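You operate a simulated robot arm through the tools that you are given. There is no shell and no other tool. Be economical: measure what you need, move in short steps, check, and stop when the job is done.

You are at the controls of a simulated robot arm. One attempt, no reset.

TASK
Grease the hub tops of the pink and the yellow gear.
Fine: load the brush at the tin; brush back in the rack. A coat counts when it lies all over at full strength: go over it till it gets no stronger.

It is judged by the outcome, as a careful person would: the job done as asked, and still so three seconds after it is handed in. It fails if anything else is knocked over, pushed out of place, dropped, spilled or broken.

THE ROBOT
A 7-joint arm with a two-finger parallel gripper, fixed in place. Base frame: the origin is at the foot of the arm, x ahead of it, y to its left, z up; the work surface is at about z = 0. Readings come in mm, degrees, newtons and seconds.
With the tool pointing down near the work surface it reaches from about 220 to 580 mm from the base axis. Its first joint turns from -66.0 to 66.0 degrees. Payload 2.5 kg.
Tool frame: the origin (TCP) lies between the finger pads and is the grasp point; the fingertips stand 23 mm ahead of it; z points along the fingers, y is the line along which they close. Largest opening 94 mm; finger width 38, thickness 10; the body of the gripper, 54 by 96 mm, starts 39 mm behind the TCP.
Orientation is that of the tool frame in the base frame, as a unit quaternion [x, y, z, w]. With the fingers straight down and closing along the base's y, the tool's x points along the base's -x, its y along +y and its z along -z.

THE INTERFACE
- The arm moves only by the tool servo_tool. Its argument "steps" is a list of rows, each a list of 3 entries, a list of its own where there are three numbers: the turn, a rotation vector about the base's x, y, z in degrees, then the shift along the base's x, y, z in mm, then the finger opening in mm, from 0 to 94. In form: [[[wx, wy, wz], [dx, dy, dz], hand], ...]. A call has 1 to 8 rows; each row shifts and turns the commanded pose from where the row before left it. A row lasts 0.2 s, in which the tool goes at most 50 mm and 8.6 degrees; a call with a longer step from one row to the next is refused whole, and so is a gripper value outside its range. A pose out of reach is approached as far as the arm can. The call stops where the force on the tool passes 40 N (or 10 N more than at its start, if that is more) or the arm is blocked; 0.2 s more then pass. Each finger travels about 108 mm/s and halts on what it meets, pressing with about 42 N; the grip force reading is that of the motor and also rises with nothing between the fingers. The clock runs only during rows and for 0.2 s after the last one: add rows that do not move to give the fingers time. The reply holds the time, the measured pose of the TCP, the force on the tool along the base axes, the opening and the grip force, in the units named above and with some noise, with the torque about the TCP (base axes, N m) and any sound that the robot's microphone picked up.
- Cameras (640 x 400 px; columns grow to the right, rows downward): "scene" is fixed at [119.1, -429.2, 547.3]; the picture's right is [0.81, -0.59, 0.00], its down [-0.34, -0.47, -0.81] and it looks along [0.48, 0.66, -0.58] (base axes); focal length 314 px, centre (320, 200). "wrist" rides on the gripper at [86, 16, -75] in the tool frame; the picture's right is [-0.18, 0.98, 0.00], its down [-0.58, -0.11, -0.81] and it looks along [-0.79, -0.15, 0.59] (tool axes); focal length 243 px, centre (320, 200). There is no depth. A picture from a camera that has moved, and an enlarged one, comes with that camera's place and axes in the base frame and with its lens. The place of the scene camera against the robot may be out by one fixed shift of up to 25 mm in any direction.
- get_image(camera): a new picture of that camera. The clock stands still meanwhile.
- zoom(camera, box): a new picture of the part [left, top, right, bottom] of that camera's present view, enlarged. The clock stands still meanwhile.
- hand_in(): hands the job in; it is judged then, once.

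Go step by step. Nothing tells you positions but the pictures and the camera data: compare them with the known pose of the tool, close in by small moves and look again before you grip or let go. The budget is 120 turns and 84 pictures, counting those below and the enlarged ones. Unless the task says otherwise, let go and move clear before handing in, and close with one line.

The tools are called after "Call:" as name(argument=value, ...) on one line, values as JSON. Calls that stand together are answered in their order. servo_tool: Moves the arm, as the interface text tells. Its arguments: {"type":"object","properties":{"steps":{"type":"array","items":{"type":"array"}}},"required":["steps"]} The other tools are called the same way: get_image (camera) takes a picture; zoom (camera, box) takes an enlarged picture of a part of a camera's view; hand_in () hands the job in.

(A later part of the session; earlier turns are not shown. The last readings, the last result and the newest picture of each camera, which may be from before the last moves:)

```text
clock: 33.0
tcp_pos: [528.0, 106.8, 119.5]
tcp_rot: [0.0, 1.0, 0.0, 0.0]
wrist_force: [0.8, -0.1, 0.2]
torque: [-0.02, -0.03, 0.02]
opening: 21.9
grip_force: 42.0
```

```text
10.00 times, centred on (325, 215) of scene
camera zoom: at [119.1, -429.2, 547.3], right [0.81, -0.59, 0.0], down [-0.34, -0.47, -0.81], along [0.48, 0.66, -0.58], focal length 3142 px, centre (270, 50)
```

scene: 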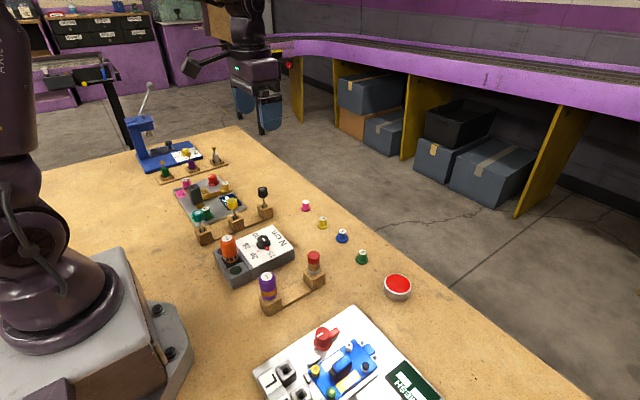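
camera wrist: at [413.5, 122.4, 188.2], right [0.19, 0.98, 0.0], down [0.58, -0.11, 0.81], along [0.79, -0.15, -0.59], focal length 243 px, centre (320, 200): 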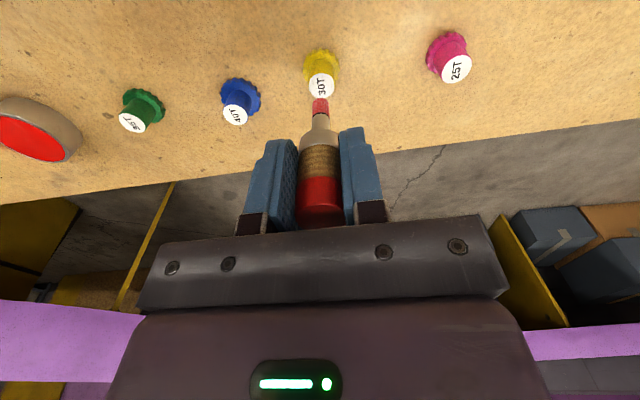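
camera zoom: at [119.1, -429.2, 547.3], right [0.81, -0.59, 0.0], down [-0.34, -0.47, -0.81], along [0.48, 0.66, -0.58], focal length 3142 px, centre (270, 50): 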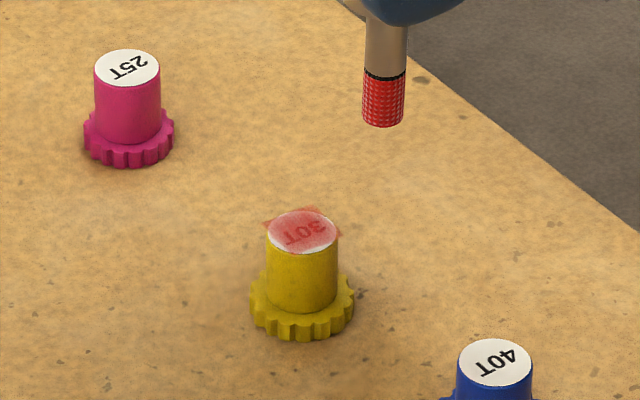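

Brush is still well loaded. I'll give yellow another set of passes with slightly more pressure and compare.

Call:
servo_tool(steps=[[[0, 0, 0], [-26, 0.5, -6], 10], [[0, 0, 0], [0, 0, -16], 10], [[0, 0, 0], [0, 0, -5.5], 10], [[0, 0, 0], [0, 0, 0], 10]])

Call:
servo_tool(steps=[[[0, 0, 0], [-5, -4, 0], 10], [[0, 0, 0], [10, 0, 0], 10], [[0, 0, 0], [0, 2, 0], 10], [[0, 0, 0], [-10, 0, 0], 10], [[0, 0, 0], [0, 2, 0], 10], [[0, 0, 0], [10, 0, 0], 10], [[0, 0, 0], [0, 2, 0], 10], [[0, 0, 0], [-10, 0, 0], 10]])

Call:
servo_tool(steps=[[[0, 0, 0], [0, 2, 0], 10], [[0, 0, 0], [10, 0, 0], 10], [[0, 0, 0], [0, -8, 0], 10], [[0, 0, 0], [-2, 0, 0], 10], [[0, 0, 0], [0, 8, 0], 10], [[0, 0, 0], [-2, 0, 0], 10], [[0, 0, 0], [0, -8, 0], 10], [[0, 0, 0], [-2, 0, 0], 10]])

Call:
servo_tool(steps=[[[0, 0, 0], [0, 8, 0], 10], [[0, 0, 0], [-2, 0, 0], 10], [[0, 0, 0], [0, -8, 0], 10], [[0, 0, 0], [-2, 0, 0], 10], [[0, 0, 0], [0, 8, 0], 10], [[0, 0, 0], [5, -4, 0], 10]])

Call:
servo_tool(steps=[[[0, 0, 0], [0, 0, 8], 10], [[0, 0, 0], [0, 0, 14], 10], [[0, 0, 0], [26, 0, 5.5], 10], [[0, 0, 0], [0, 0, 0], 10]])

Call:
zoom(camera="wrist", box=[280, 0, 360, 80])

```text
clock: 34.0
tcp_pos: [502.5, 106.7, 91.2]
tcp_rot: [-0.001, 1.0, 0.001, 0.001]
wrist_force: [-0.5, -0.3, 5.2]
torque: [0.0, 0.03, -0.04]
opening: 22.5
grip_force: 41.7
```

```text
clock: 35.8
tcp_pos: [497.2, 110.4, 93.1]
tcp_rot: [0.0, 1.0, 0.001, 0.0]
wrist_force: [1.5, -0.2, 3.1]
torque: [-0.02, -0.16, 0.03]
opening: 22.2
grip_force: 41.9
```

```text
clock: 37.6
tcp_pos: [501.1, 103.1, 93.2]
tcp_rot: [0.001, 1.0, 0.0, 0.001]
wrist_force: [0.8, 0.4, 2.5]
torque: [0.03, -0.06, 0.01]
opening: 22.5
grip_force: 41.9
```

```text
clock: 39.0
tcp_pos: [501.9, 107.0, 92.8]
tcp_rot: [0.0, 1.0, 0.0, -0.001]
wrist_force: [-0.8, 1.1, 1.3]
torque: [0.07, 0.02, 0.02]
opening: 22.4
grip_force: 41.5
```

```text
clock: 40.0
tcp_pos: [529.1, 108.0, 119.7]
tcp_rot: [0.0, 1.0, 0.0, 0.001]
wrist_force: [0.2, -0.3, -0.3]
torque: [0.0, 0.02, 0.0]
opening: 22.1
grip_force: 42.2
```

```text
5.00 times, centred on (320, 40) of wrist
camera zoom: at [440.8, 123.2, 192.9], right [0.18, 0.98, 0.0], down [0.58, -0.11, 0.81], along [0.79, -0.15, -0.59], focal length 1213 px, centre (320, 1000)
```

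zoom: 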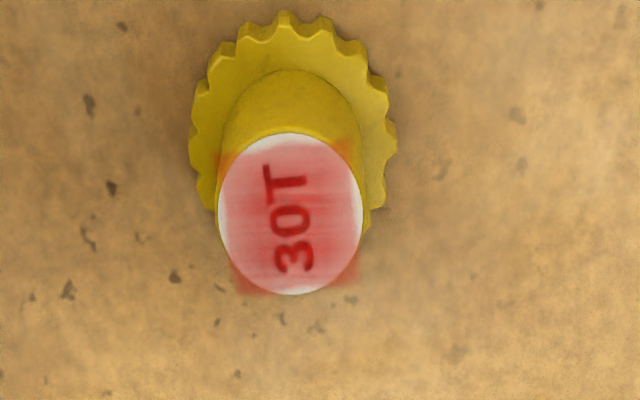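

No visible change, so yellow seems at full strength (unless the brush went dry — pink will tell). Moving over the pink gear.

Call:
servo_tool(steps=[[[0, 0, 0], [-7, 28, 0], 10], [[0, 0, 0], [-7, 28, 0], 10], [[0, 0, 0], [-7, 30, -5], 10], [[0, 0, 0], [0, 0, -5], 10], [[0, 0, 0], [0, 0, 0], 10]])

Call:
zoom(camera="wrist", box=[270, 40, 370, 120])

```text
clock: 41.2
tcp_pos: [505.8, 193.3, 110.3]
tcp_rot: [0.001, 1.0, -0.001, 0.0]
wrist_force: [-0.2, -0.1, -0.2]
torque: [0.0, 0.03, 0.02]
opening: 22.1
grip_force: 42.0
```

```text
5.00 times, centred on (320, 80) of wrist
camera zoom: at [419.3, 209.5, 183.1], right [0.18, 0.98, 0.0], down [0.58, -0.11, 0.81], along [0.79, -0.15, -0.59], focal length 1213 px, centre (320, 800)
```

zoom: 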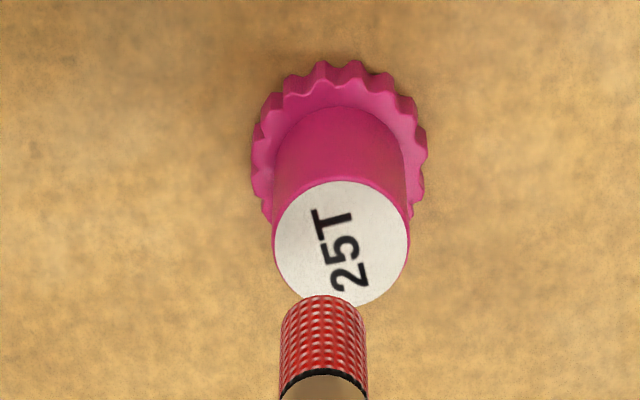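

Pink hub centre is about (505.5, 196). Shifting and lowering in small steps.

Call:
servo_tool(steps=[[[0, 0, 0], [1, 2, -9], 10], [[0, 0, 0], [0, 0, -4], 10], [[0, 0, 0], [0, 0, 0], 10]])

Call:
servo_tool(steps=[[[0, 0, 0], [0, 0, -1.5], 10], [[0, 0, 0], [0, 0, 0], 10]])

Call:
servo_tool(steps=[[[0, 0, 0], [0, 0, -1], 10], [[0, 0, 0], [0, 0, 0], 10]])

Call:
zoom(camera="wrist", box=[270, 40, 370, 120])

```text
clock: 42.0
tcp_pos: [508.1, 195.7, 95.5]
tcp_rot: [0.0, 1.0, 0.0, 0.001]
wrist_force: [-0.2, -0.4, 0.7]
torque: [0.03, 0.01, -0.02]
opening: 22.1
grip_force: 41.9
```

```text
clock: 42.6
tcp_pos: [507.9, 194.8, 94.6]
tcp_rot: [0.0, 1.0, 0.001, 0.0]
wrist_force: [0.5, 0.0, -0.4]
torque: [0.03, 0.04, -0.01]
opening: 22.3
grip_force: 41.9
```

```text
clock: 43.2
tcp_pos: [508.2, 195.4, 93.3]
tcp_rot: [0.0, 1.0, 0.0, 0.0]
wrist_force: [-0.8, -1.0, -0.6]
torque: [0.0, 0.02, 0.0]
opening: 22.5
grip_force: 42.1
```

```text
5.00 times, centred on (320, 80) of wrist
camera zoom: at [420.3, 211.7, 167.6], right [0.18, 0.98, 0.0], down [0.58, -0.11, 0.81], along [0.79, -0.15, -0.59], focal length 1213 px, centre (320, 800)
```

zoom: 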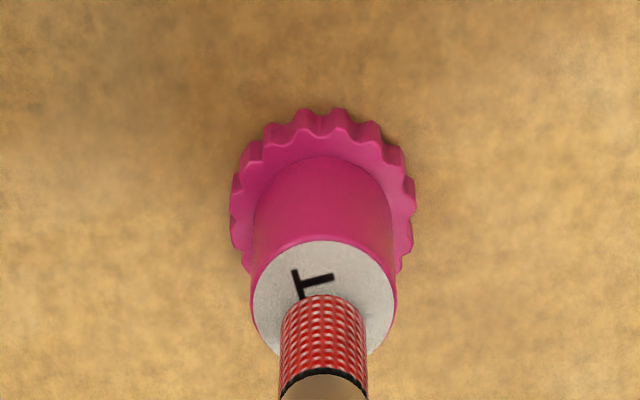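

Call:
servo_tool(steps=[[[0, 0, 0], [-1, 0.3, -1], 10], [[0, 0, 0], [0, 0, 0], 10]])

Call:
servo_tool(steps=[[[0, 0, 0], [-0.5, 0, -1], 10], [[0, 0, 0], [0, 0, 0], 10]])

Call:
zoom(camera="wrist", box=[270, 40, 370, 120])

```text
clock: 43.8
tcp_pos: [507.0, 196.8, 93.8]
tcp_rot: [0.0, 1.0, 0.0, 0.0]
wrist_force: [-1.3, -0.2, -0.4]
torque: [0.0, -0.01, 0.03]
opening: 22.4
grip_force: 41.6
```

```text
clock: 44.4
tcp_pos: [508.1, 196.0, 92.5]
tcp_rot: [0.001, 1.0, 0.0, 0.001]
wrist_force: [0.7, -0.6, 1.3]
torque: [0.0, 0.04, 0.0]
opening: 22.2
grip_force: 41.6
```

```text
5.00 times, centred on (320, 80) of wrist
camera zoom: at [418.8, 211.9, 165.8], right [0.18, 0.98, 0.0], down [0.58, -0.11, 0.81], along [0.79, -0.15, -0.59], focal length 1213 px, centre (320, 800)
```

zoom: 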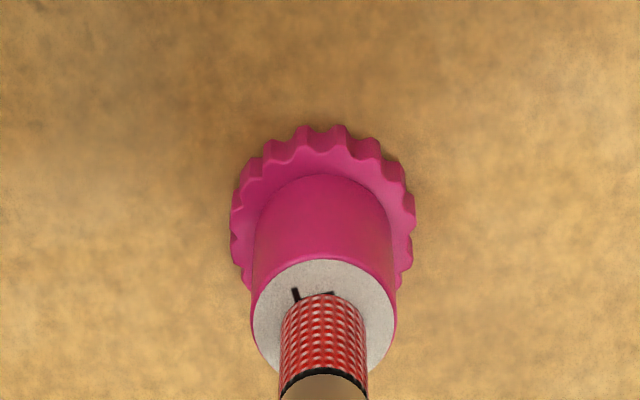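

Aligned and just touching. Pressing lightly and stroking.

Call:
servo_tool(steps=[[[0, 0, 0], [0, 0, -1.5], 10], [[0, 0, 0], [0, 0, 0], 10]])

Call:
servo_tool(steps=[[[0, 0, 0], [-4, -4, 0], 10], [[0, 0, 0], [8, 0, 0], 10], [[0, 0, 0], [0, 3, 0], 10], [[0, 0, 0], [-8, 0, 0], 10], [[0, 0, 0], [0, 3, 0], 10], [[0, 0, 0], [8, 0, 0], 10], [[0, 0, 0], [0, 2, 0], 10], [[0, 0, 0], [-8, 0, 0], 10]])

Call:
servo_tool(steps=[[[0, 0, 0], [0, -8, 0], 10], [[0, 0, 0], [3, 0, 0], 10], [[0, 0, 0], [0, 8, 0], 10], [[0, 0, 0], [3, 0, 0], 10], [[0, 0, 0], [0, -8, 0], 10], [[0, 0, 0], [2, 0, 0], 10], [[0, 0, 0], [0, 8, 0], 10], [[0, 0, 0], [-4, -4, 0], 10]])

Call:
zoom(camera="wrist", box=[270, 40, 370, 120])

```text
clock: 45.0
tcp_pos: [507.0, 196.4, 91.4]
tcp_rot: [0.001, 1.0, 0.0, 0.002]
wrist_force: [-3.1, -1.5, 10.7]
torque: [-0.06, 0.05, 0.0]
opening: 22.4
grip_force: 42.1
```

```text
clock: 46.8
tcp_pos: [502.4, 200.6, 91.4]
tcp_rot: [0.0, 1.0, 0.001, 0.002]
wrist_force: [3.2, -1.0, 9.6]
torque: [-0.05, -0.31, 0.01]
opening: 22.1
grip_force: 42.1
```

```text
clock: 48.6
tcp_pos: [506.1, 193.8, 89.2]
tcp_rot: [0.0, 1.0, 0.0, 0.001]
wrist_force: [2.0, 0.6, 4.5]
torque: [0.03, -0.15, -0.01]
opening: 22.1
grip_force: 41.4
```

```text
5.00 times, centred on (320, 80) of wrist
camera zoom: at [418.5, 211.3, 163.7], right [0.18, 0.98, 0.0], down [0.58, -0.11, 0.81], along [0.79, -0.15, -0.59], focal length 1213 px, centre (320, 800)
```

zoom: 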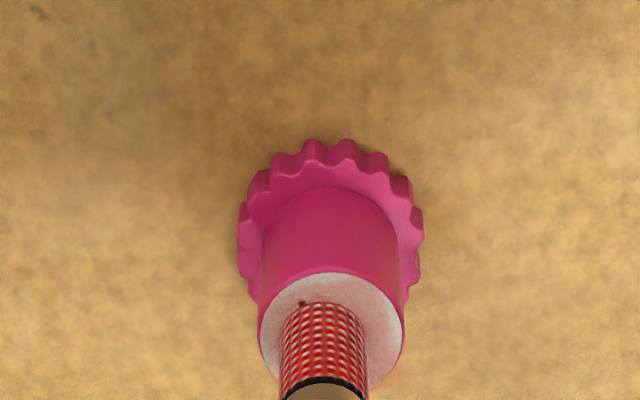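

Pink only got a faint tint and the bristles look duller, so the brush ran low. I'll lift and reload at the tin, more lightly this time.

Call:
servo_tool(steps=[[[0, 0, 0], [0, 0, 8], 10], [[0, 0, 0], [0, 0, 25], 10], [[0, 0, 0], [0, -44, 0], 10], [[0, 0, 0], [0, -44, 0], 10], [[0, 0, 0], [0, -44, 0], 10], [[0, 0, 0], [0, -44, 0], 10], [[0, 0, 0], [-1, -44, 0], 10], [[0, 0, 0], [-1, -44, 0], 10]])

Call:
servo_tool(steps=[[[0, 0, 0], [0, -44, 0], 10], [[0, 0, 0], [0, -41, 0], 10], [[0, 0, 0], [0, 0, -12], 10], [[0, 0, 0], [0, 0, -12], 10], [[0, 0, 0], [0, 0, 0], 10]])

Call:
zoom(camera="wrist", box=[260, 30, 380, 120])

```text
clock: 50.4
tcp_pos: [505.2, -68.3, 123.0]
tcp_rot: [0.0, 1.0, -0.001, -0.001]
wrist_force: [-0.6, 0.5, -0.5]
torque: [0.0, -0.02, 0.01]
opening: 22.1
grip_force: 41.7
```

```text
clock: 51.6
tcp_pos: [504.9, -154.5, 99.6]
tcp_rot: [0.0, 1.0, -0.001, 0.0]
wrist_force: [0.2, 0.7, 0.3]
torque: [-0.01, 0.01, 0.0]
opening: 22.0
grip_force: 41.4
```

```text
4.44 times, centred on (320, 75) of wrist
camera zoom: at [416.4, -137.6, 173.0], right [0.18, 0.98, 0.0], down [0.58, -0.11, 0.81], along [0.79, -0.15, -0.59], focal length 1078 px, centre (320, 756)
```

zoom: 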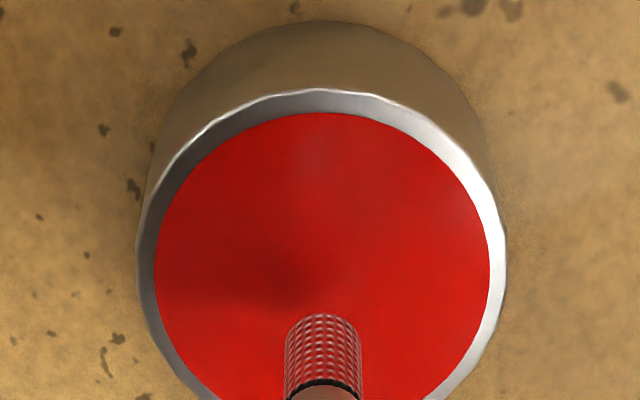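

The bristles are indeed mostly dry now, with colour showing the load. Dipping gently.

Call:
servo_tool(steps=[[[0, 0, 0], [-1, 0, -7], 10], [[0, 0, 0], [0, 0, -2], 10], [[0, 0, 0], [0, 0, 0], 10]])

Call:
servo_tool(steps=[[[0, 0, 0], [0, 0, -1], 10], [[0, 0, 0], [0, 0, -1], 10], [[0, 0, 0], [0, 0, 0], 10], [[0, 0, 0], [0, 0, 0], 10]])

Call:
zoom(camera="wrist", box=[260, 40, 380, 130])

```text
clock: 52.4
tcp_pos: [504.5, -153.4, 90.0]
tcp_rot: [0.0, 1.0, 0.0, 0.0]
wrist_force: [-0.2, -0.7, -0.2]
torque: [0.0, 0.0, 0.0]
opening: 21.9
grip_force: 42.0
```

```text
clock: 53.4
tcp_pos: [503.5, -154.9, 87.3]
tcp_rot: [0.001, 1.0, 0.0, 0.0]
wrist_force: [0.6, 0.8, -0.8]
torque: [-0.04, 0.0, -0.01]
opening: 22.0
grip_force: 42.4
```

```text
4.44 times, centred on (320, 85) of wrist
camera zoom: at [415.4, -137.3, 162.0], right [0.18, 0.98, 0.0], down [0.58, -0.11, 0.81], along [0.79, -0.15, -0.59], focal length 1078 px, centre (320, 711)
```

zoom: 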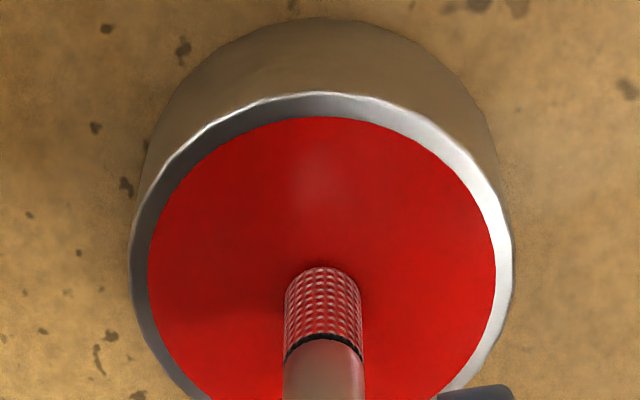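

Call:
servo_tool(steps=[[[0, 0, 0], [0, 0, -1], 10], [[0, 0, 0], [0, 0, -1], 10], [[0, 0, 0], [0, 0, 0], 10], [[0, 0, 0], [0, 0, 0], 10]])

Call:
zoom(camera="wrist", box=[260, 40, 380, 130])

```text
clock: 54.4
tcp_pos: [504.0, -153.5, 85.8]
tcp_rot: [-0.001, 1.0, 0.0, 0.002]
wrist_force: [-0.2, -0.9, 5.9]
torque: [-0.05, 0.0, 0.01]
opening: 21.9
grip_force: 41.7
```

```text
4.44 times, centred on (320, 85) of wrist
camera zoom: at [415.5, -137.3, 160.5], right [0.18, 0.98, 0.0], down [0.58, -0.11, 0.81], along [0.79, -0.15, -0.59], focal length 1078 px, centre (320, 711)
```

zoom: 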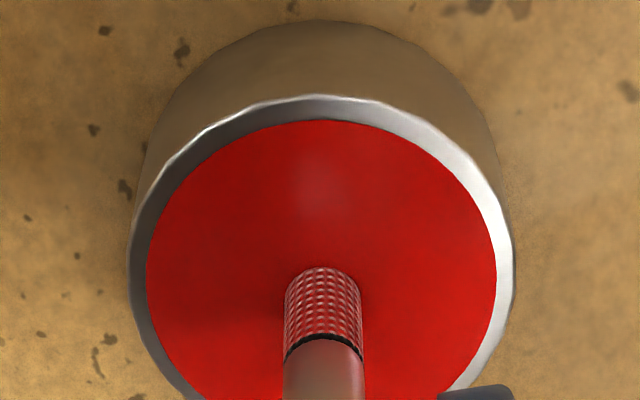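

Contact at 6 N; holding and swirling slightly to take up more grease.

Call:
servo_tool(steps=[[[0, 0, 0], [3, 0, -0.5], 10], [[0, 0, 0], [-3, 3, 0], 10], [[0, 0, 0], [-3, -3, 0], 10], [[0, 0, 0], [3, -3, 0], 10], [[0, 0, 0], [3, 3, 0], 10], [[0, 0, 0], [-3, 0, 0], 10], [[0, 0, 0], [0, 0, 0], 10]])

Call:
zoom(camera="wrist", box=[260, 40, 380, 130])

```text
clock: 56.0
tcp_pos: [503.7, -152.8, 87.0]
tcp_rot: [0.001, 1.0, 0.0, 0.001]
wrist_force: [3.2, -2.3, 6.3]
torque: [-0.15, -0.24, -0.04]
opening: 22.1
grip_force: 42.0
```

```text
4.44 times, centred on (320, 85) of wrist
camera zoom: at [415.2, -137.6, 159.9], right [0.19, 0.98, 0.0], down [0.58, -0.11, 0.81], along [0.79, -0.15, -0.59], focal length 1078 px, centre (320, 711)
```

zoom: 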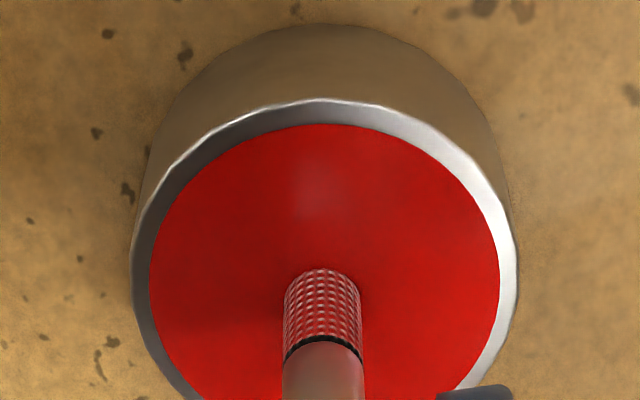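

Call:
servo_tool(steps=[[[0, 0, 0], [0, 0, 5], 10], [[0, 0, 0], [0, 0, 30], 10], [[0, 0, 0], [0, 0, 0], 10]])

Call:
zoom(camera="wrist", box=[260, 40, 380, 130])

```text
clock: 56.8
tcp_pos: [503.0, -154.6, 121.1]
tcp_rot: [0.001, 1.0, 0.0, 0.0]
wrist_force: [0.3, -0.4, -1.0]
torque: [-0.01, -0.01, -0.02]
opening: 22.5
grip_force: 42.2
```

```text
4.44 times, centred on (320, 85) of wrist
camera zoom: at [415.2, -137.9, 194.7], right [0.18, 0.98, 0.0], down [0.58, -0.11, 0.81], along [0.79, -0.15, -0.59], focal length 1078 px, centre (320, 711)
```

zoom: 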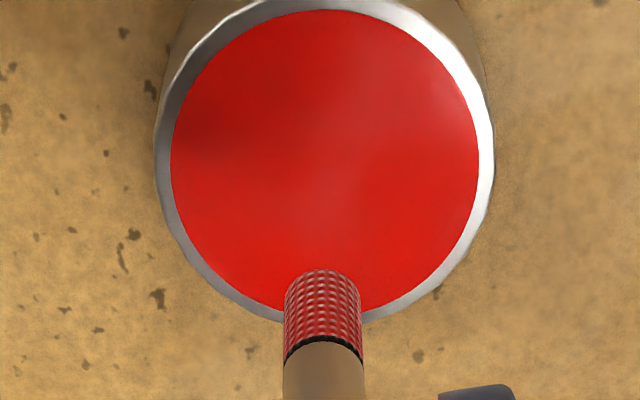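

The bristles are red but darker than after the first dip; I'll dip once more a bit firmer.

Call:
servo_tool(steps=[[[0, 0, 0], [3, 2, -25], 10], [[0, 0, 0], [0, 0, -8], 10], [[0, 0, 0], [0, 0, -3], 10], [[0, 0, 0], [0, 0, -1.5], 10], [[0, 0, 0], [0, 0, -0.5], 10], [[0, 0, 0], [0, 0, 0], 10]])

Call:
servo_tool(steps=[[[0, 0, 0], [0, 0, 5], 10], [[0, 0, 0], [0, 0, 32], 10], [[0, 0, 0], [0, 0, 0], 10]])

Call:
zoom(camera="wrist", box=[260, 40, 380, 130])

```text
clock: 58.2
tcp_pos: [508.5, -152.3, 85.9]
tcp_rot: [0.001, 1.0, -0.001, 0.003]
wrist_force: [-7.7, 0.8, 31.8]
torque: [0.12, 0.4, 0.01]
opening: 22.2
grip_force: 41.6
```

```text
clock: 59.0
tcp_pos: [506.4, -151.4, 119.0]
tcp_rot: [0.0, 1.0, 0.001, -0.001]
wrist_force: [0.2, 0.1, 0.3]
torque: [-0.01, -0.02, -0.01]
opening: 22.3
grip_force: 42.0
```

```text
4.44 times, centred on (320, 85) of wrist
camera zoom: at [418.5, -135.2, 193.3], right [0.18, 0.98, 0.0], down [0.58, -0.11, 0.81], along [0.79, -0.15, -0.59], focal length 1078 px, centre (320, 711)
```

zoom: 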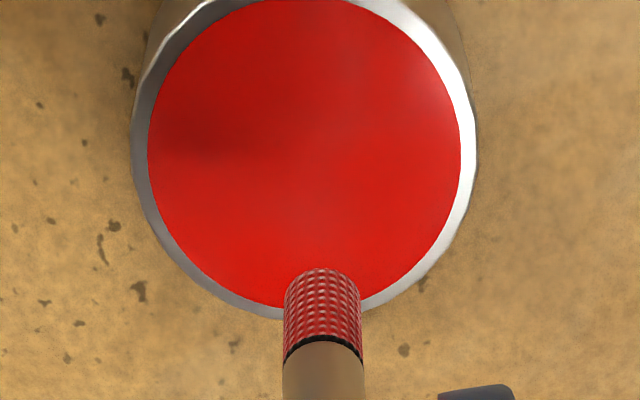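

Call:
zoom(camera="wrist", box=[295, 90, 345, 130])

```text
10.00 times, centred on (320, 110) of wrist
camera zoom: at [418.5, -135.2, 193.3], right [0.18, 0.98, 0.0], down [0.58, -0.11, 0.81], along [0.79, -0.15, -0.59], focal length 2426 px, centre (320, 1100)
```

zoom: 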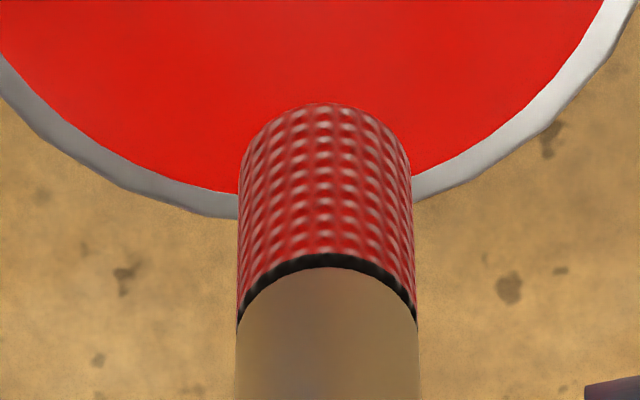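

Not yet as red as earlier, so a longer dip.

Call:
servo_tool(steps=[[[0, 0, 0], [-3, -2, -25], 10], [[0, 0, 0], [0, 0, -7], 10], [[0, 0, 0], [0, 0, -2], 10], [[0, 0, 0], [0, 0, -1], 10], [[0, 0, 0], [0, 0, 0], 10], [[0, 0, 0], [0, 0, 0], 10], [[0, 0, 0], [0, 0, 0], 10], [[0, 0, 0], [0, 0, 0], 10]])

Call:
servo_tool(steps=[[[0, 0, 0], [3, 0, 0], 10], [[0, 0, 0], [-3, 3, 0], 10], [[0, 0, 0], [-3, -3, 0], 10], [[0, 0, 0], [3, -3, 0], 10], [[0, 0, 0], [3, 3, 0], 10], [[0, 0, 0], [-3, 3, 0], 10], [[0, 0, 0], [-3, -3, 0], 10], [[0, 0, 0], [3, 0, 0], 10]])

Call:
servo_tool(steps=[[[0, 0, 0], [0, 0, 0], 10], [[0, 0, 0], [0, 0, 0], 10], [[0, 0, 0], [0, 0, 0], 10], [[0, 0, 0], [0, 0, 0], 10], [[0, 0, 0], [0, 0, 5], 10], [[0, 0, 0], [0, 0, 30], 10], [[0, 0, 0], [0, 0, 0], 10]])

Call:
zoom(camera="wrist", box=[295, 90, 345, 130])

```text
clock: 60.8
tcp_pos: [503.9, -154.0, 86.4]
tcp_rot: [0.0, 1.0, 0.0, 0.001]
wrist_force: [0.9, -0.1, 15.6]
torque: [-0.04, -0.06, -0.03]
opening: 22.0
grip_force: 42.2
```

```text
clock: 62.6
tcp_pos: [503.2, -152.3, 85.7]
tcp_rot: [0.0, 1.0, 0.001, -0.001]
wrist_force: [-5.9, 3.9, 26.0]
torque: [0.29, 0.19, -0.01]
opening: 22.5
grip_force: 41.8
```

```text
clock: 64.2
tcp_pos: [502.9, -153.4, 118.4]
tcp_rot: [0.0, 1.0, 0.0, 0.001]
wrist_force: [0.6, 0.6, -0.3]
torque: [0.02, 0.02, -0.03]
opening: 22.0
grip_force: 42.0
```

```text
10.00 times, centred on (320, 110) of wrist
camera zoom: at [414.9, -137.4, 193.5], right [0.18, 0.98, 0.0], down [0.58, -0.11, 0.81], along [0.79, -0.15, -0.59], focal length 2426 px, centre (320, 1100)
```

zoom: 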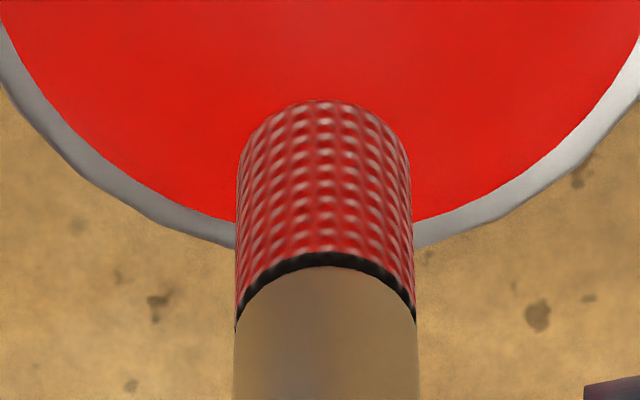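

Looks fully loaded now. Travelling to the pink gear.

Call:
servo_tool(steps=[[[0, 0, 0], [0, 43.7, 0], 10], [[0, 0, 0], [0, 43.7, 0], 10], [[0, 0, 0], [0, 43.7, 0], 10], [[0, 0, 0], [0, 43.7, 0], 10], [[0, 0, 0], [0, 43.7, 0], 10], [[0, 0, 0], [1, 43.7, 0], 10], [[0, 0, 0], [1, 43.7, 0], 10], [[0, 0, 0], [1.5, 43.7, 0], 10]])

Call:
servo_tool(steps=[[[0, 0, 0], [0, 0, -18], 10], [[0, 0, 0], [0, 0, -5], 10], [[0, 0, 0], [0, 0, 0], 10]])

Call:
zoom(camera="wrist", box=[270, 40, 370, 120])

```text
clock: 66.0
tcp_pos: [506.8, 197.3, 120.0]
tcp_rot: [0.001, 1.0, 0.0, 0.001]
wrist_force: [-0.2, 0.1, -1.0]
torque: [0.03, 0.0, 0.03]
opening: 22.0
grip_force: 41.5
```

```text
clock: 66.8
tcp_pos: [507.4, 196.6, 95.4]
tcp_rot: [0.0, 1.0, 0.0, 0.0]
wrist_force: [0.1, -0.2, -0.4]
torque: [0.0, 0.01, 0.0]
opening: 22.0
grip_force: 42.4
```

```text
5.00 times, centred on (320, 80) of wrist
camera zoom: at [418.2, 212.6, 169.9], right [0.18, 0.98, 0.0], down [0.58, -0.11, 0.81], along [0.79, -0.15, -0.59], focal length 1213 px, centre (320, 800)
```

zoom: 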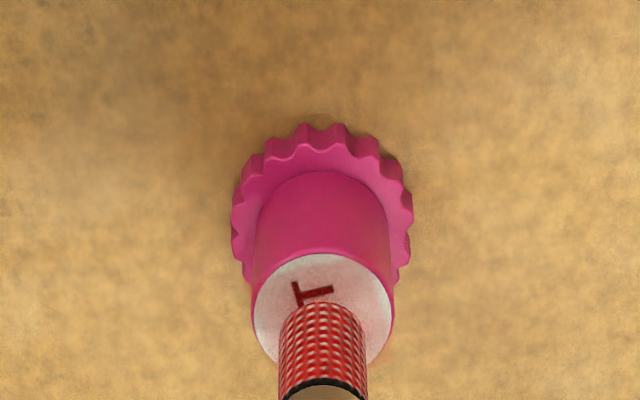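

Aligned over pink. Lowering to light contact and stroking.

Call:
servo_tool(steps=[[[0, 0, 0], [0, 0, -3], 10], [[0, 0, 0], [0, 0, -1.5], 10], [[0, 0, 0], [0, 0, -0.7], 10], [[0, 0, 0], [0, 0, 0], 10]])

Call:
servo_tool(steps=[[[0, 0, 0], [-4, -4, -0.3], 10], [[0, 0, 0], [8, 0, 0], 10], [[0, 0, 0], [0, 3, 0], 10], [[0, 0, 0], [-8, 0, 0], 10], [[0, 0, 0], [0, 3, 0], 10], [[0, 0, 0], [8, 0, 0], 10], [[0, 0, 0], [0, 2, 0], 10], [[0, 0, 0], [-8, 0, 0], 10]])

Call:
servo_tool(steps=[[[0, 0, 0], [0, -8, 0], 10], [[0, 0, 0], [3, 0, 0], 10], [[0, 0, 0], [0, 8, 0], 10], [[0, 0, 0], [3, 0, 0], 10], [[0, 0, 0], [0, -8, 0], 10], [[0, 0, 0], [2, 0, 0], 10], [[0, 0, 0], [0, 8, 0], 10], [[0, 0, 0], [-4, -4, 0], 10]])

Call:
zoom(camera="wrist", box=[270, 40, 370, 120])

```text
clock: 67.8
tcp_pos: [506.1, 196.3, 90.7]
tcp_rot: [-0.001, 1.0, 0.0, 0.0]
wrist_force: [0.1, -0.8, 0.7]
torque: [0.0, -0.02, -0.02]
opening: 22.1
grip_force: 42.3
```

```text
clock: 69.6
tcp_pos: [503.5, 201.3, 91.6]
tcp_rot: [0.001, 1.0, 0.0, 0.001]
wrist_force: [-0.2, -1.3, -0.4]
torque: [0.0, 0.0, 0.01]
opening: 22.2
grip_force: 41.9
```

```text
clock: 71.4
tcp_pos: [506.9, 195.4, 91.5]
tcp_rot: [0.001, 1.0, 0.0, -0.001]
wrist_force: [-0.2, -0.7, -0.9]
torque: [-0.01, 0.0, 0.02]
opening: 22.2
grip_force: 41.9
```

```text
5.00 times, centred on (320, 80) of wrist
camera zoom: at [419.1, 212.0, 165.4], right [0.18, 0.98, 0.0], down [0.58, -0.11, 0.81], along [0.79, -0.15, -0.59], focal length 1213 px, centre (320, 800)
```

zoom: 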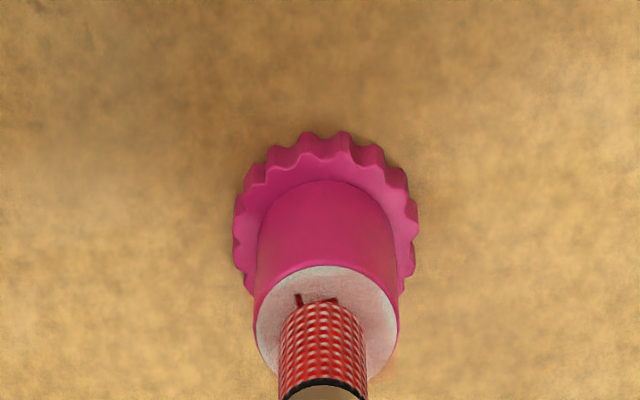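

That stroke had no contact; lowering until I feel it.

Call:
servo_tool(steps=[[[0, 0, 0], [-0.5, 0, -1], 10], [[0, 0, 0], [0, 0, 0], 10]])

Call:
servo_tool(steps=[[[0, 0, 0], [0, 0, -0.8], 10], [[0, 0, 0], [0, 0, 0], 10]])

```text
clock: 72.0
tcp_pos: [506.7, 195.8, 90.3]
tcp_rot: [0.0, 1.0, -0.001, 0.0]
wrist_force: [-0.9, 0.8, -0.8]
torque: [-0.02, -0.01, -0.02]
opening: 22.1
grip_force: 42.6
```

```text
clock: 72.6
tcp_pos: [507.1, 196.2, 89.2]
tcp_rot: [-0.001, 1.0, 0.0, 0.0]
wrist_force: [0.0, -0.1, 0.2]
torque: [0.02, 0.0, 0.0]
opening: 21.9
grip_force: 42.3
```

Call:
servo_tool(steps=[[[0, 0, 0], [0, 0, -0.8], 10], [[0, 0, 0], [0, 0, 0], 10]])

Call:
zoom(camera="wrist", box=[270, 40, 370, 120])

```text
clock: 73.2
tcp_pos: [507.0, 197.3, 89.5]
tcp_rot: [0.0, 1.0, 0.001, 0.0]
wrist_force: [-0.7, -0.4, 4.5]
torque: [-0.01, 0.01, 0.03]
opening: 21.9
grip_force: 42.4
```

```text
5.00 times, centred on (320, 80) of wrist
camera zoom: at [418.9, 212.3, 163.1], right [0.18, 0.98, 0.0], down [0.58, -0.11, 0.81], along [0.79, -0.15, -0.59], focal length 1213 px, centre (320, 800)
```

zoom: 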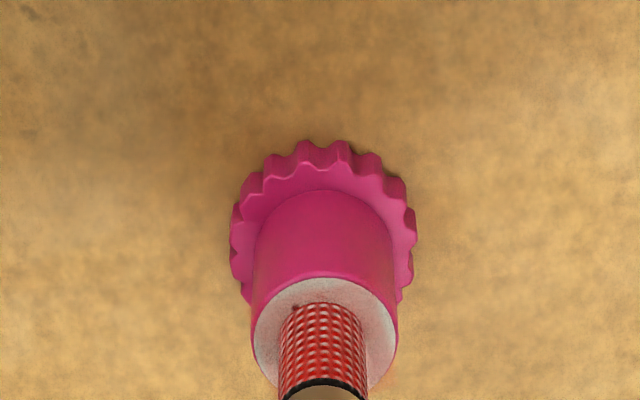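

Contact at 4.5 N, centred. Stroking.

Call:
servo_tool(steps=[[[0, 0, 0], [-3, -4, -0.4], 10], [[0, 0, 0], [8, 0, 0], 10], [[0, 0, 0], [0, 3, 0], 10], [[0, 0, 0], [-8, 0, 0], 10], [[0, 0, 0], [0, 3, 0], 10], [[0, 0, 0], [8, 0, 0], 10], [[0, 0, 0], [0, 2, 0], 10], [[0, 0, 0], [-8, 0, 0], 10]])

Call:
servo_tool(steps=[[[0, 0, 0], [0, -8, 0], 10], [[0, 0, 0], [3, 0, 0], 10], [[0, 0, 0], [0, 8, 0], 10], [[0, 0, 0], [3, 0, 0], 10], [[0, 0, 0], [0, -8, 0], 10], [[0, 0, 0], [2, 0, 0], 10], [[0, 0, 0], [0, 8, 0], 10], [[0, 0, 0], [-4, -4, 0], 10]])

Call:
zoom(camera="wrist", box=[270, 40, 370, 120])

```text
clock: 75.0
tcp_pos: [503.5, 202.4, 88.5]
tcp_rot: [0.001, 1.0, 0.0, 0.002]
wrist_force: [4.3, -1.0, 13.7]
torque: [-0.24, -0.47, -0.01]
opening: 21.8
grip_force: 42.5
```

```text
clock: 76.8
tcp_pos: [510.4, 195.8, 89.1]
tcp_rot: [0.001, 1.0, 0.002, 0.002]
wrist_force: [6.9, 0.9, 11.5]
torque: [0.07, -0.41, 0.03]
opening: 22.3
grip_force: 41.5
```

```text
5.00 times, centred on (320, 80) of wrist
camera zoom: at [420.8, 212.0, 162.2], right [0.19, 0.98, 0.0], down [0.58, -0.11, 0.81], along [0.8, -0.15, -0.59], focal length 1213 px, centre (320, 800)
```

zoom: 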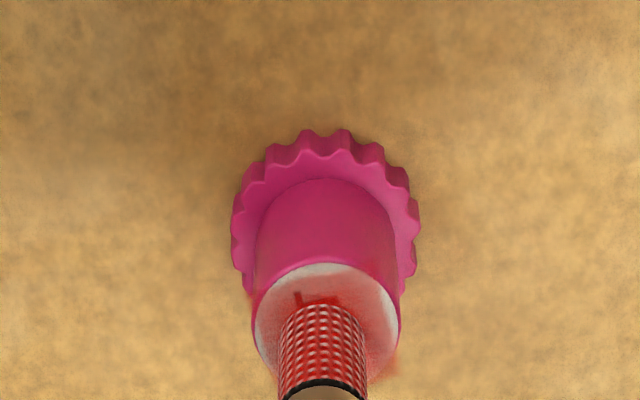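

Coat is building; gear still at (505, 196.5). Easing pressure and another set.

Call:
servo_tool(steps=[[[0, 0, 0], [-6, -4, 0.4], 10], [[0, 0, 0], [9, 0, 0], 10], [[0, 0, 0], [0, 3, 0], 10], [[0, 0, 0], [-9, 0, 0], 10], [[0, 0, 0], [0, 3, 0], 10], [[0, 0, 0], [9, 0, 0], 10], [[0, 0, 0], [0, 2, 0], 10], [[0, 0, 0], [-9, 0, 0], 10]])

Call:
servo_tool(steps=[[[0, 0, 0], [0, -8, 0], 10], [[0, 0, 0], [3, 0, 0], 10], [[0, 0, 0], [0, 8, 0], 10], [[0, 0, 0], [3, 0, 0], 10], [[0, 0, 0], [0, -8, 0], 10], [[0, 0, 0], [3, 0, 0], 10], [[0, 0, 0], [0, 8, 0], 10], [[0, 0, 0], [-5, -4, 0], 10]])

Call:
servo_tool(steps=[[[0, 0, 0], [0, 0, 8], 10], [[0, 0, 0], [0, 0, 17], 10], [[0, 0, 0], [25, 0, 5], 10], [[0, 0, 0], [0, 0, 0], 10]])

Call:
zoom(camera="wrist", box=[270, 0, 370, 130])

Call:
zoom(camera="scene", box=[290, 190, 350, 238])

```text
clock: 78.6
tcp_pos: [502.4, 200.6, 89.9]
tcp_rot: [0.001, 1.0, 0.0, 0.001]
wrist_force: [3.4, -0.9, 9.6]
torque: [-0.01, -0.28, 0.0]
opening: 21.6
grip_force: 41.9
```

```text
clock: 80.4
tcp_pos: [505.8, 197.7, 89.1]
tcp_rot: [-0.001, 1.0, 0.0, 0.001]
wrist_force: [2.6, 1.6, 6.8]
torque: [0.03, -0.21, -0.01]
opening: 22.0
grip_force: 42.7
```

```text
clock: 81.4
tcp_pos: [530.5, 195.8, 119.4]
tcp_rot: [0.0, 1.0, -0.001, -0.001]
wrist_force: [-0.2, 0.3, 0.6]
torque: [0.05, 0.02, 0.01]
opening: 22.3
grip_force: 42.0
```

```text
3.08 times, centred on (320, 65) of wrist
camera zoom: at [442.9, 211.9, 192.8], right [0.18, 0.98, 0.0], down [0.58, -0.11, 0.81], along [0.79, -0.15, -0.59], focal length 746 px, centre (320, 615)
```

zoom: 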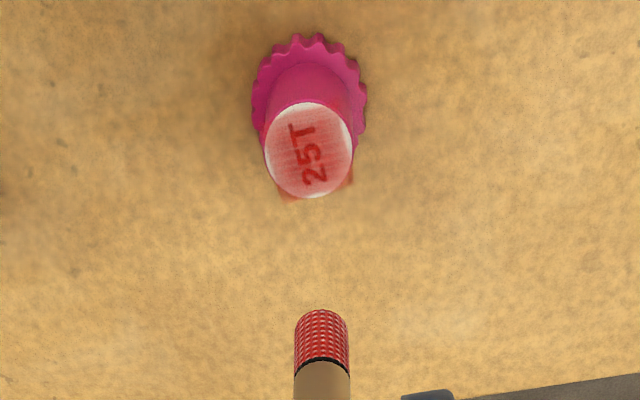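

```text
8.33 times, centred on (320, 214) of scene
camera zoom: at [119.1, -429.2, 547.3], right [0.81, -0.59, 0.0], down [-0.34, -0.47, -0.81], along [0.48, 0.66, -0.58], focal length 2618 px, centre (320, 83)
```

zoom: 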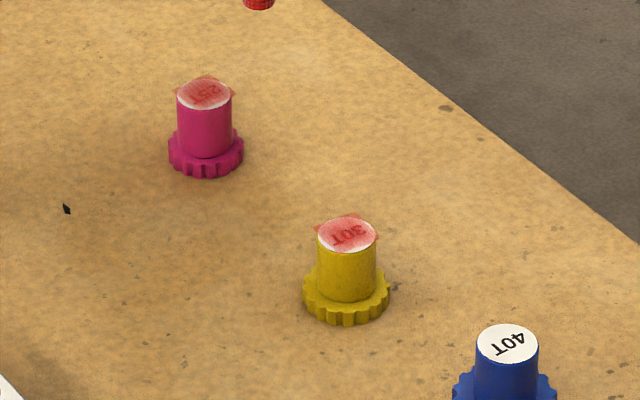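

Pink is now near yellow's strength, brush still red. Another pass set on pink to see whether it gets stronger.

Call:
servo_tool(steps=[[[0, 0, 0], [-25, 0, -5], 10], [[0, 0, 0], [0, 0, -17], 10], [[0, 0, 0], [0, 0, -8], 10], [[0, 0, 0], [4, -4, -0.3], 10], [[0, 0, 0], [-8, 0, 0], 10], [[0, 0, 0], [0, 2, 0], 10], [[0, 0, 0], [8, 0, 0], 10], [[0, 0, 0], [0, 2, 0], 10]])

Call:
servo_tool(steps=[[[0, 0, 0], [-8, 0, 0], 10], [[0, 0, 0], [0, 2, 0], 10], [[0, 0, 0], [8, 0, 0], 10], [[0, 0, 0], [0, 2, 0], 10], [[0, 0, 0], [-8, 0, 0], 10], [[0, 0, 0], [0, -8, 0], 10], [[0, 0, 0], [2, 0, 0], 10], [[0, 0, 0], [0, 8, 0], 10]])

Call:
servo_tool(steps=[[[0, 0, 0], [2, 0, 0], 10], [[0, 0, 0], [0, -8, 0], 10], [[0, 0, 0], [2, 0, 0], 10], [[0, 0, 0], [0, 8, 0], 10], [[0, 0, 0], [2, 0, 0], 10], [[0, 0, 0], [0, -8, 0], 10], [[0, 0, 0], [-4, 4, 0], 10], [[0, 0, 0], [0, 0, 0], 10]])

Call:
servo_tool(steps=[[[0, 0, 0], [0, 0, 8], 10], [[0, 0, 0], [0, 0, 17], 10], [[0, 0, 0], [25, 0, 5], 10], [[0, 0, 0], [0, 0, 0], 10]])

Call:
zoom(camera="wrist", box=[270, 0, 370, 130])

Call:
zoom(camera="scene", box=[290, 190, 350, 238])

```text
clock: 83.2
tcp_pos: [509.4, 195.5, 89.1]
tcp_rot: [0.001, 1.0, 0.0, 0.0]
wrist_force: [-2.5, -1.9, 9.1]
torque: [-0.09, 0.12, -0.01]
opening: 22.1
grip_force: 42.1
```

```text
clock: 85.0
tcp_pos: [503.6, 199.4, 88.4]
tcp_rot: [0.001, 1.0, -0.001, 0.001]
wrist_force: [0.0, -2.6, 8.8]
torque: [-0.25, -0.05, -0.02]
opening: 22.2
grip_force: 41.8
```

```text
clock: 86.8
tcp_pos: [506.4, 195.1, 89.2]
tcp_rot: [0.0, 1.0, 0.001, 0.001]
wrist_force: [1.6, -0.9, 6.8]
torque: [-0.06, -0.18, 0.0]
opening: 22.0
grip_force: 42.4
```

```text
clock: 87.8
tcp_pos: [530.1, 196.9, 118.2]
tcp_rot: [0.0, 1.0, 0.0, 0.0]
wrist_force: [-0.6, 1.0, -1.1]
torque: [0.01, 0.02, -0.02]
opening: 22.2
grip_force: 42.1
```

```text
3.08 times, centred on (320, 65) of wrist
camera zoom: at [442.4, 212.4, 192.7], right [0.18, 0.98, 0.0], down [0.58, -0.11, 0.81], along [0.79, -0.15, -0.59], focal length 746 px, centre (320, 615)
```

zoom: 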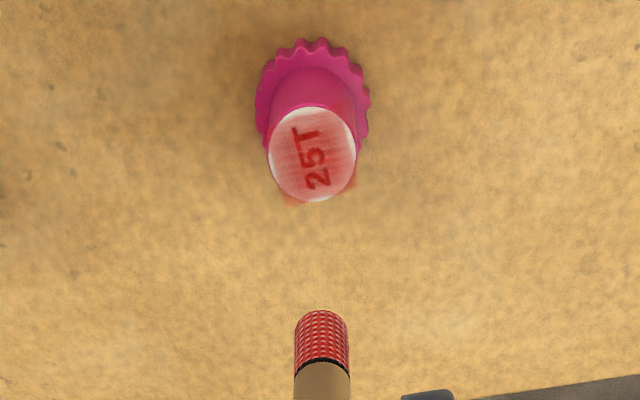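

```text
8.33 times, centred on (320, 214) of scene
camera zoom: at [119.1, -429.2, 547.3], right [0.81, -0.59, 0.0], down [-0.34, -0.47, -0.81], along [0.48, 0.66, -0.58], focal length 2618 px, centre (320, 83)
```

zoom: 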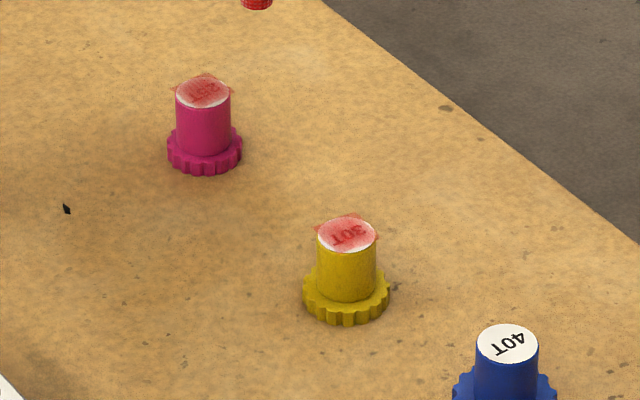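

Gains are levelling off. To be sure they're at full strength, I'll reload once more and go over both again for comparison.

Call:
servo_tool(steps=[[[0, 0, 0], [-4, -44, 2], 10], [[0, 0, 0], [-4, -44, 0], 10], [[0, 0, 0], [-4, -44, 0], 10], [[0, 0, 0], [-4, -44, 0], 10], [[0, 0, 0], [-4, -44, 0], 10], [[0, 0, 0], [-4, -44, 0], 10], [[0, 0, 0], [-2, -44, 0], 10], [[0, 0, 0], [0, -42, 0], 10]])

Call:
servo_tool(steps=[[[0, 0, 0], [0, 0, -25], 10], [[0, 0, 0], [0, 0, -7], 10], [[0, 0, 0], [0, 0, -2], 10], [[0, 0, 0], [0, 0, -1], 10], [[0, 0, 0], [0, 0, -0.7], 10], [[0, 0, 0], [0, 0, 0], 10], [[0, 0, 0], [0, 0, 0], 10]])

```text
clock: 89.6
tcp_pos: [505.4, -153.2, 121.1]
tcp_rot: [0.0, 1.0, 0.0, 0.0]
wrist_force: [-0.7, -1.0, -0.2]
torque: [0.02, -0.01, 0.02]
opening: 22.2
grip_force: 42.0
```

```text
clock: 91.2
tcp_pos: [505.1, -153.8, 85.1]
tcp_rot: [-0.001, 1.0, -0.001, 0.001]
wrist_force: [-0.3, 0.8, 4.1]
torque: [-0.03, 0.01, -0.01]
opening: 22.1
grip_force: 42.7
```

Call:
servo_tool(steps=[[[0, 0, 0], [0, 0, -1.5], 10], [[0, 0, 0], [2, 0, 0], 10], [[0, 0, 0], [-2, 2, 0], 10], [[0, 0, 0], [-2, -2, 0], 10], [[0, 0, 0], [2, -2, 0], 10], [[0, 0, 0], [0, 2, 0], 10], [[0, 0, 0], [0, 0, 0], 10], [[0, 0, 0], [0, 0, 0], 10]])

Call:
servo_tool(steps=[[[0, 0, 0], [0, 0, 0], 10], [[0, 0, 0], [0, 0, 0], 10], [[0, 0, 0], [0, 0, 5], 10], [[0, 0, 0], [0, 0, 32], 10], [[0, 0, 0], [0, 0, 0], 10]])

Call:
zoom(camera="wrist", box=[260, 40, 380, 130])

```text
clock: 93.0
tcp_pos: [504.9, -154.0, 84.7]
tcp_rot: [0.0, 1.0, 0.0, 0.002]
wrist_force: [1.8, 0.9, 23.7]
torque: [0.06, -0.29, 0.0]
opening: 22.2
grip_force: 42.0
```

```text
clock: 94.2
tcp_pos: [504.6, -153.7, 119.3]
tcp_rot: [0.001, 1.0, 0.001, -0.001]
wrist_force: [-0.5, -0.5, 0.1]
torque: [0.02, -0.02, -0.01]
opening: 22.0
grip_force: 41.7
```

```text
4.44 times, centred on (320, 85) of wrist
camera zoom: at [416.4, -137.5, 193.7], right [0.18, 0.98, 0.0], down [0.58, -0.11, 0.8], along [0.79, -0.15, -0.59], focal length 1078 px, centre (320, 711)
```

zoom: 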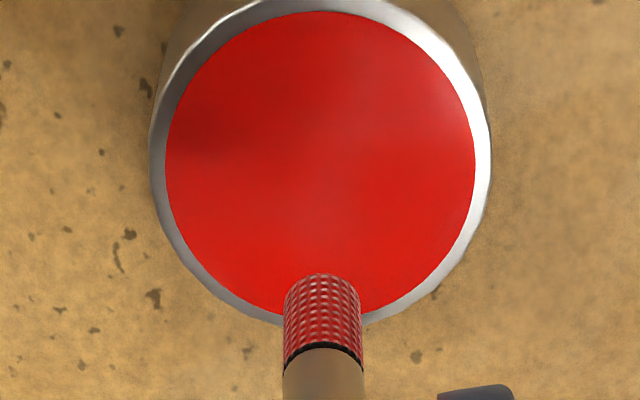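

Loaded again. Over to yellow.

Call:
servo_tool(steps=[[[0, 0, 0], [-0.5, 43.5, 0], 10], [[0, 0, 0], [-0.5, 43.5, 0], 10], [[0, 0, 0], [-0.5, 43.5, 0], 10], [[0, 0, 0], [-0.5, 43.5, 0], 10], [[0, 0, 0], [-0.5, 43.5, 0], 10], [[0, 0, 0], [0, 43.5, 0], 10], [[0, 0, 0], [0, 0, -20], 10], [[0, 0, 0], [0, 0, -5], 10]])

Call:
servo_tool(steps=[[[0, 0, 0], [0, 0, -2.5], 10], [[0, 0, 0], [0, 0, -1.5], 10], [[0, 0, 0], [0, 0, 0], 10]])

Call:
zoom(camera="wrist", box=[270, 40, 370, 120])

```text
clock: 96.0
tcp_pos: [501.9, 107.6, 95.8]
tcp_rot: [0.001, 1.0, 0.0, 0.0]
wrist_force: [0.5, 0.5, -0.2]
torque: [-0.01, -0.01, 0.01]
opening: 22.1
grip_force: 42.1
```

```text
clock: 96.8
tcp_pos: [501.2, 107.1, 91.4]
tcp_rot: [0.0, 1.0, 0.0, -0.001]
wrist_force: [-0.8, -0.4, 0.2]
torque: [-0.02, -0.01, 0.0]
opening: 22.2
grip_force: 41.4
```

```text
5.00 times, centred on (320, 80) of wrist
camera zoom: at [414.0, 123.4, 165.0], right [0.18, 0.98, 0.0], down [0.58, -0.11, 0.81], along [0.79, -0.15, -0.59], focal length 1213 px, centre (320, 800)
```

zoom: 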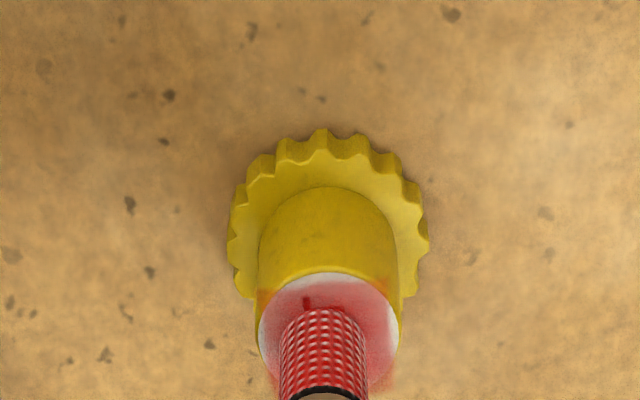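

Aligned; going into contact and stroking.

Call:
servo_tool(steps=[[[0, 0, 0], [0, 0, -1.5], 10], [[0, 0, 0], [0, 0, -1], 10], [[0, 0, 0], [0, 0, 0], 10]])

```text
clock: 97.6
tcp_pos: [501.0, 106.4, 89.0]
tcp_rot: [0.0, 1.0, 0.0, 0.0]
wrist_force: [-0.4, 0.0, 0.3]
torque: [0.01, -0.01, 0.0]
opening: 22.2
grip_force: 42.1
```

Call:
servo_tool(steps=[[[0, 0, 0], [0, 0, -1], 10], [[0, 0, 0], [0, 0, 0], 10]])

Call:
servo_tool(steps=[[[0, 0, 0], [0, 0, -0.7], 10], [[0, 0, 0], [0, 0, 0], 10]])

```text
clock: 98.2
tcp_pos: [503.1, 107.6, 87.4]
tcp_rot: [0.0, 1.0, 0.0, 0.002]
wrist_force: [-0.5, 0.1, 5.8]
torque: [-0.01, -0.02, 0.03]
opening: 22.1
grip_force: 42.1
```

```text
clock: 98.8
tcp_pos: [502.5, 107.2, 88.7]
tcp_rot: [0.0, 1.0, 0.001, 0.002]
wrist_force: [-0.9, -0.4, 13.5]
torque: [0.0, -0.06, -0.02]
opening: 22.3
grip_force: 42.4
```

Call:
servo_tool(steps=[[[0, 0, 0], [-4, -4, 0.3], 10], [[0, 0, 0], [8, 0, 0], 10], [[0, 0, 0], [0, 3, 0], 10], [[0, 0, 0], [-8, 0, 0], 10], [[0, 0, 0], [0, 3, 0], 10], [[0, 0, 0], [8, 0, 0], 10], [[0, 0, 0], [0, 2, 0], 10], [[0, 0, 0], [-8, 0, 0], 10]])

Call:
servo_tool(steps=[[[0, 0, 0], [0, -8, 0], 10], [[0, 0, 0], [3, 0, 0], 10], [[0, 0, 0], [0, 8, 0], 10], [[0, 0, 0], [3, 0, 0], 10], [[0, 0, 0], [0, -8, 0], 10], [[0, 0, 0], [2, 0, 0], 10], [[0, 0, 0], [0, 8, 0], 10], [[0, 0, 0], [-4, -4, 0], 10]])

Call:
servo_tool(steps=[[[0, 0, 0], [0, 0, 8], 10], [[0, 0, 0], [0, 0, 17], 10], [[0, 0, 0], [26, 0, 5], 10], [[0, 0, 0], [0, 0, 0], 10]])

Call:
zoom(camera="wrist", box=[280, 0, 360, 80])

```text
clock: 100.6
tcp_pos: [500.9, 113.3, 88.4]
tcp_rot: [0.0, 1.0, 0.002, 0.004]
wrist_force: [8.0, 0.8, 17.3]
torque: [0.08, -0.59, -0.02]
opening: 22.0
grip_force: 42.6
```

```text
clock: 102.4
tcp_pos: [502.3, 107.4, 88.2]
tcp_rot: [0.0, 1.0, 0.001, 0.003]
wrist_force: [7.0, 0.6, 13.7]
torque: [0.1, -0.51, 0.01]
opening: 22.2
grip_force: 42.1
```

```text
clock: 103.4
tcp_pos: [526.9, 107.1, 116.8]
tcp_rot: [0.0, 1.0, 0.0, 0.0]
wrist_force: [0.4, 0.0, -0.1]
torque: [0.0, -0.01, 0.04]
opening: 22.0
grip_force: 42.2
```

```text
5.00 times, centred on (320, 40) of wrist
camera zoom: at [439.9, 123.3, 191.1], right [0.18, 0.98, 0.0], down [0.58, -0.11, 0.81], along [0.79, -0.15, -0.59], focal length 1213 px, centre (320, 1000)
```

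zoom: 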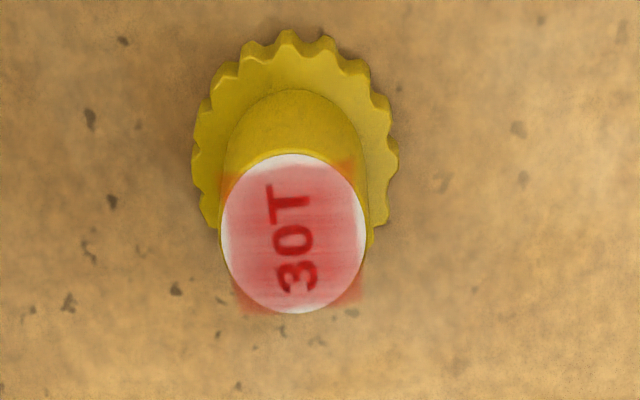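

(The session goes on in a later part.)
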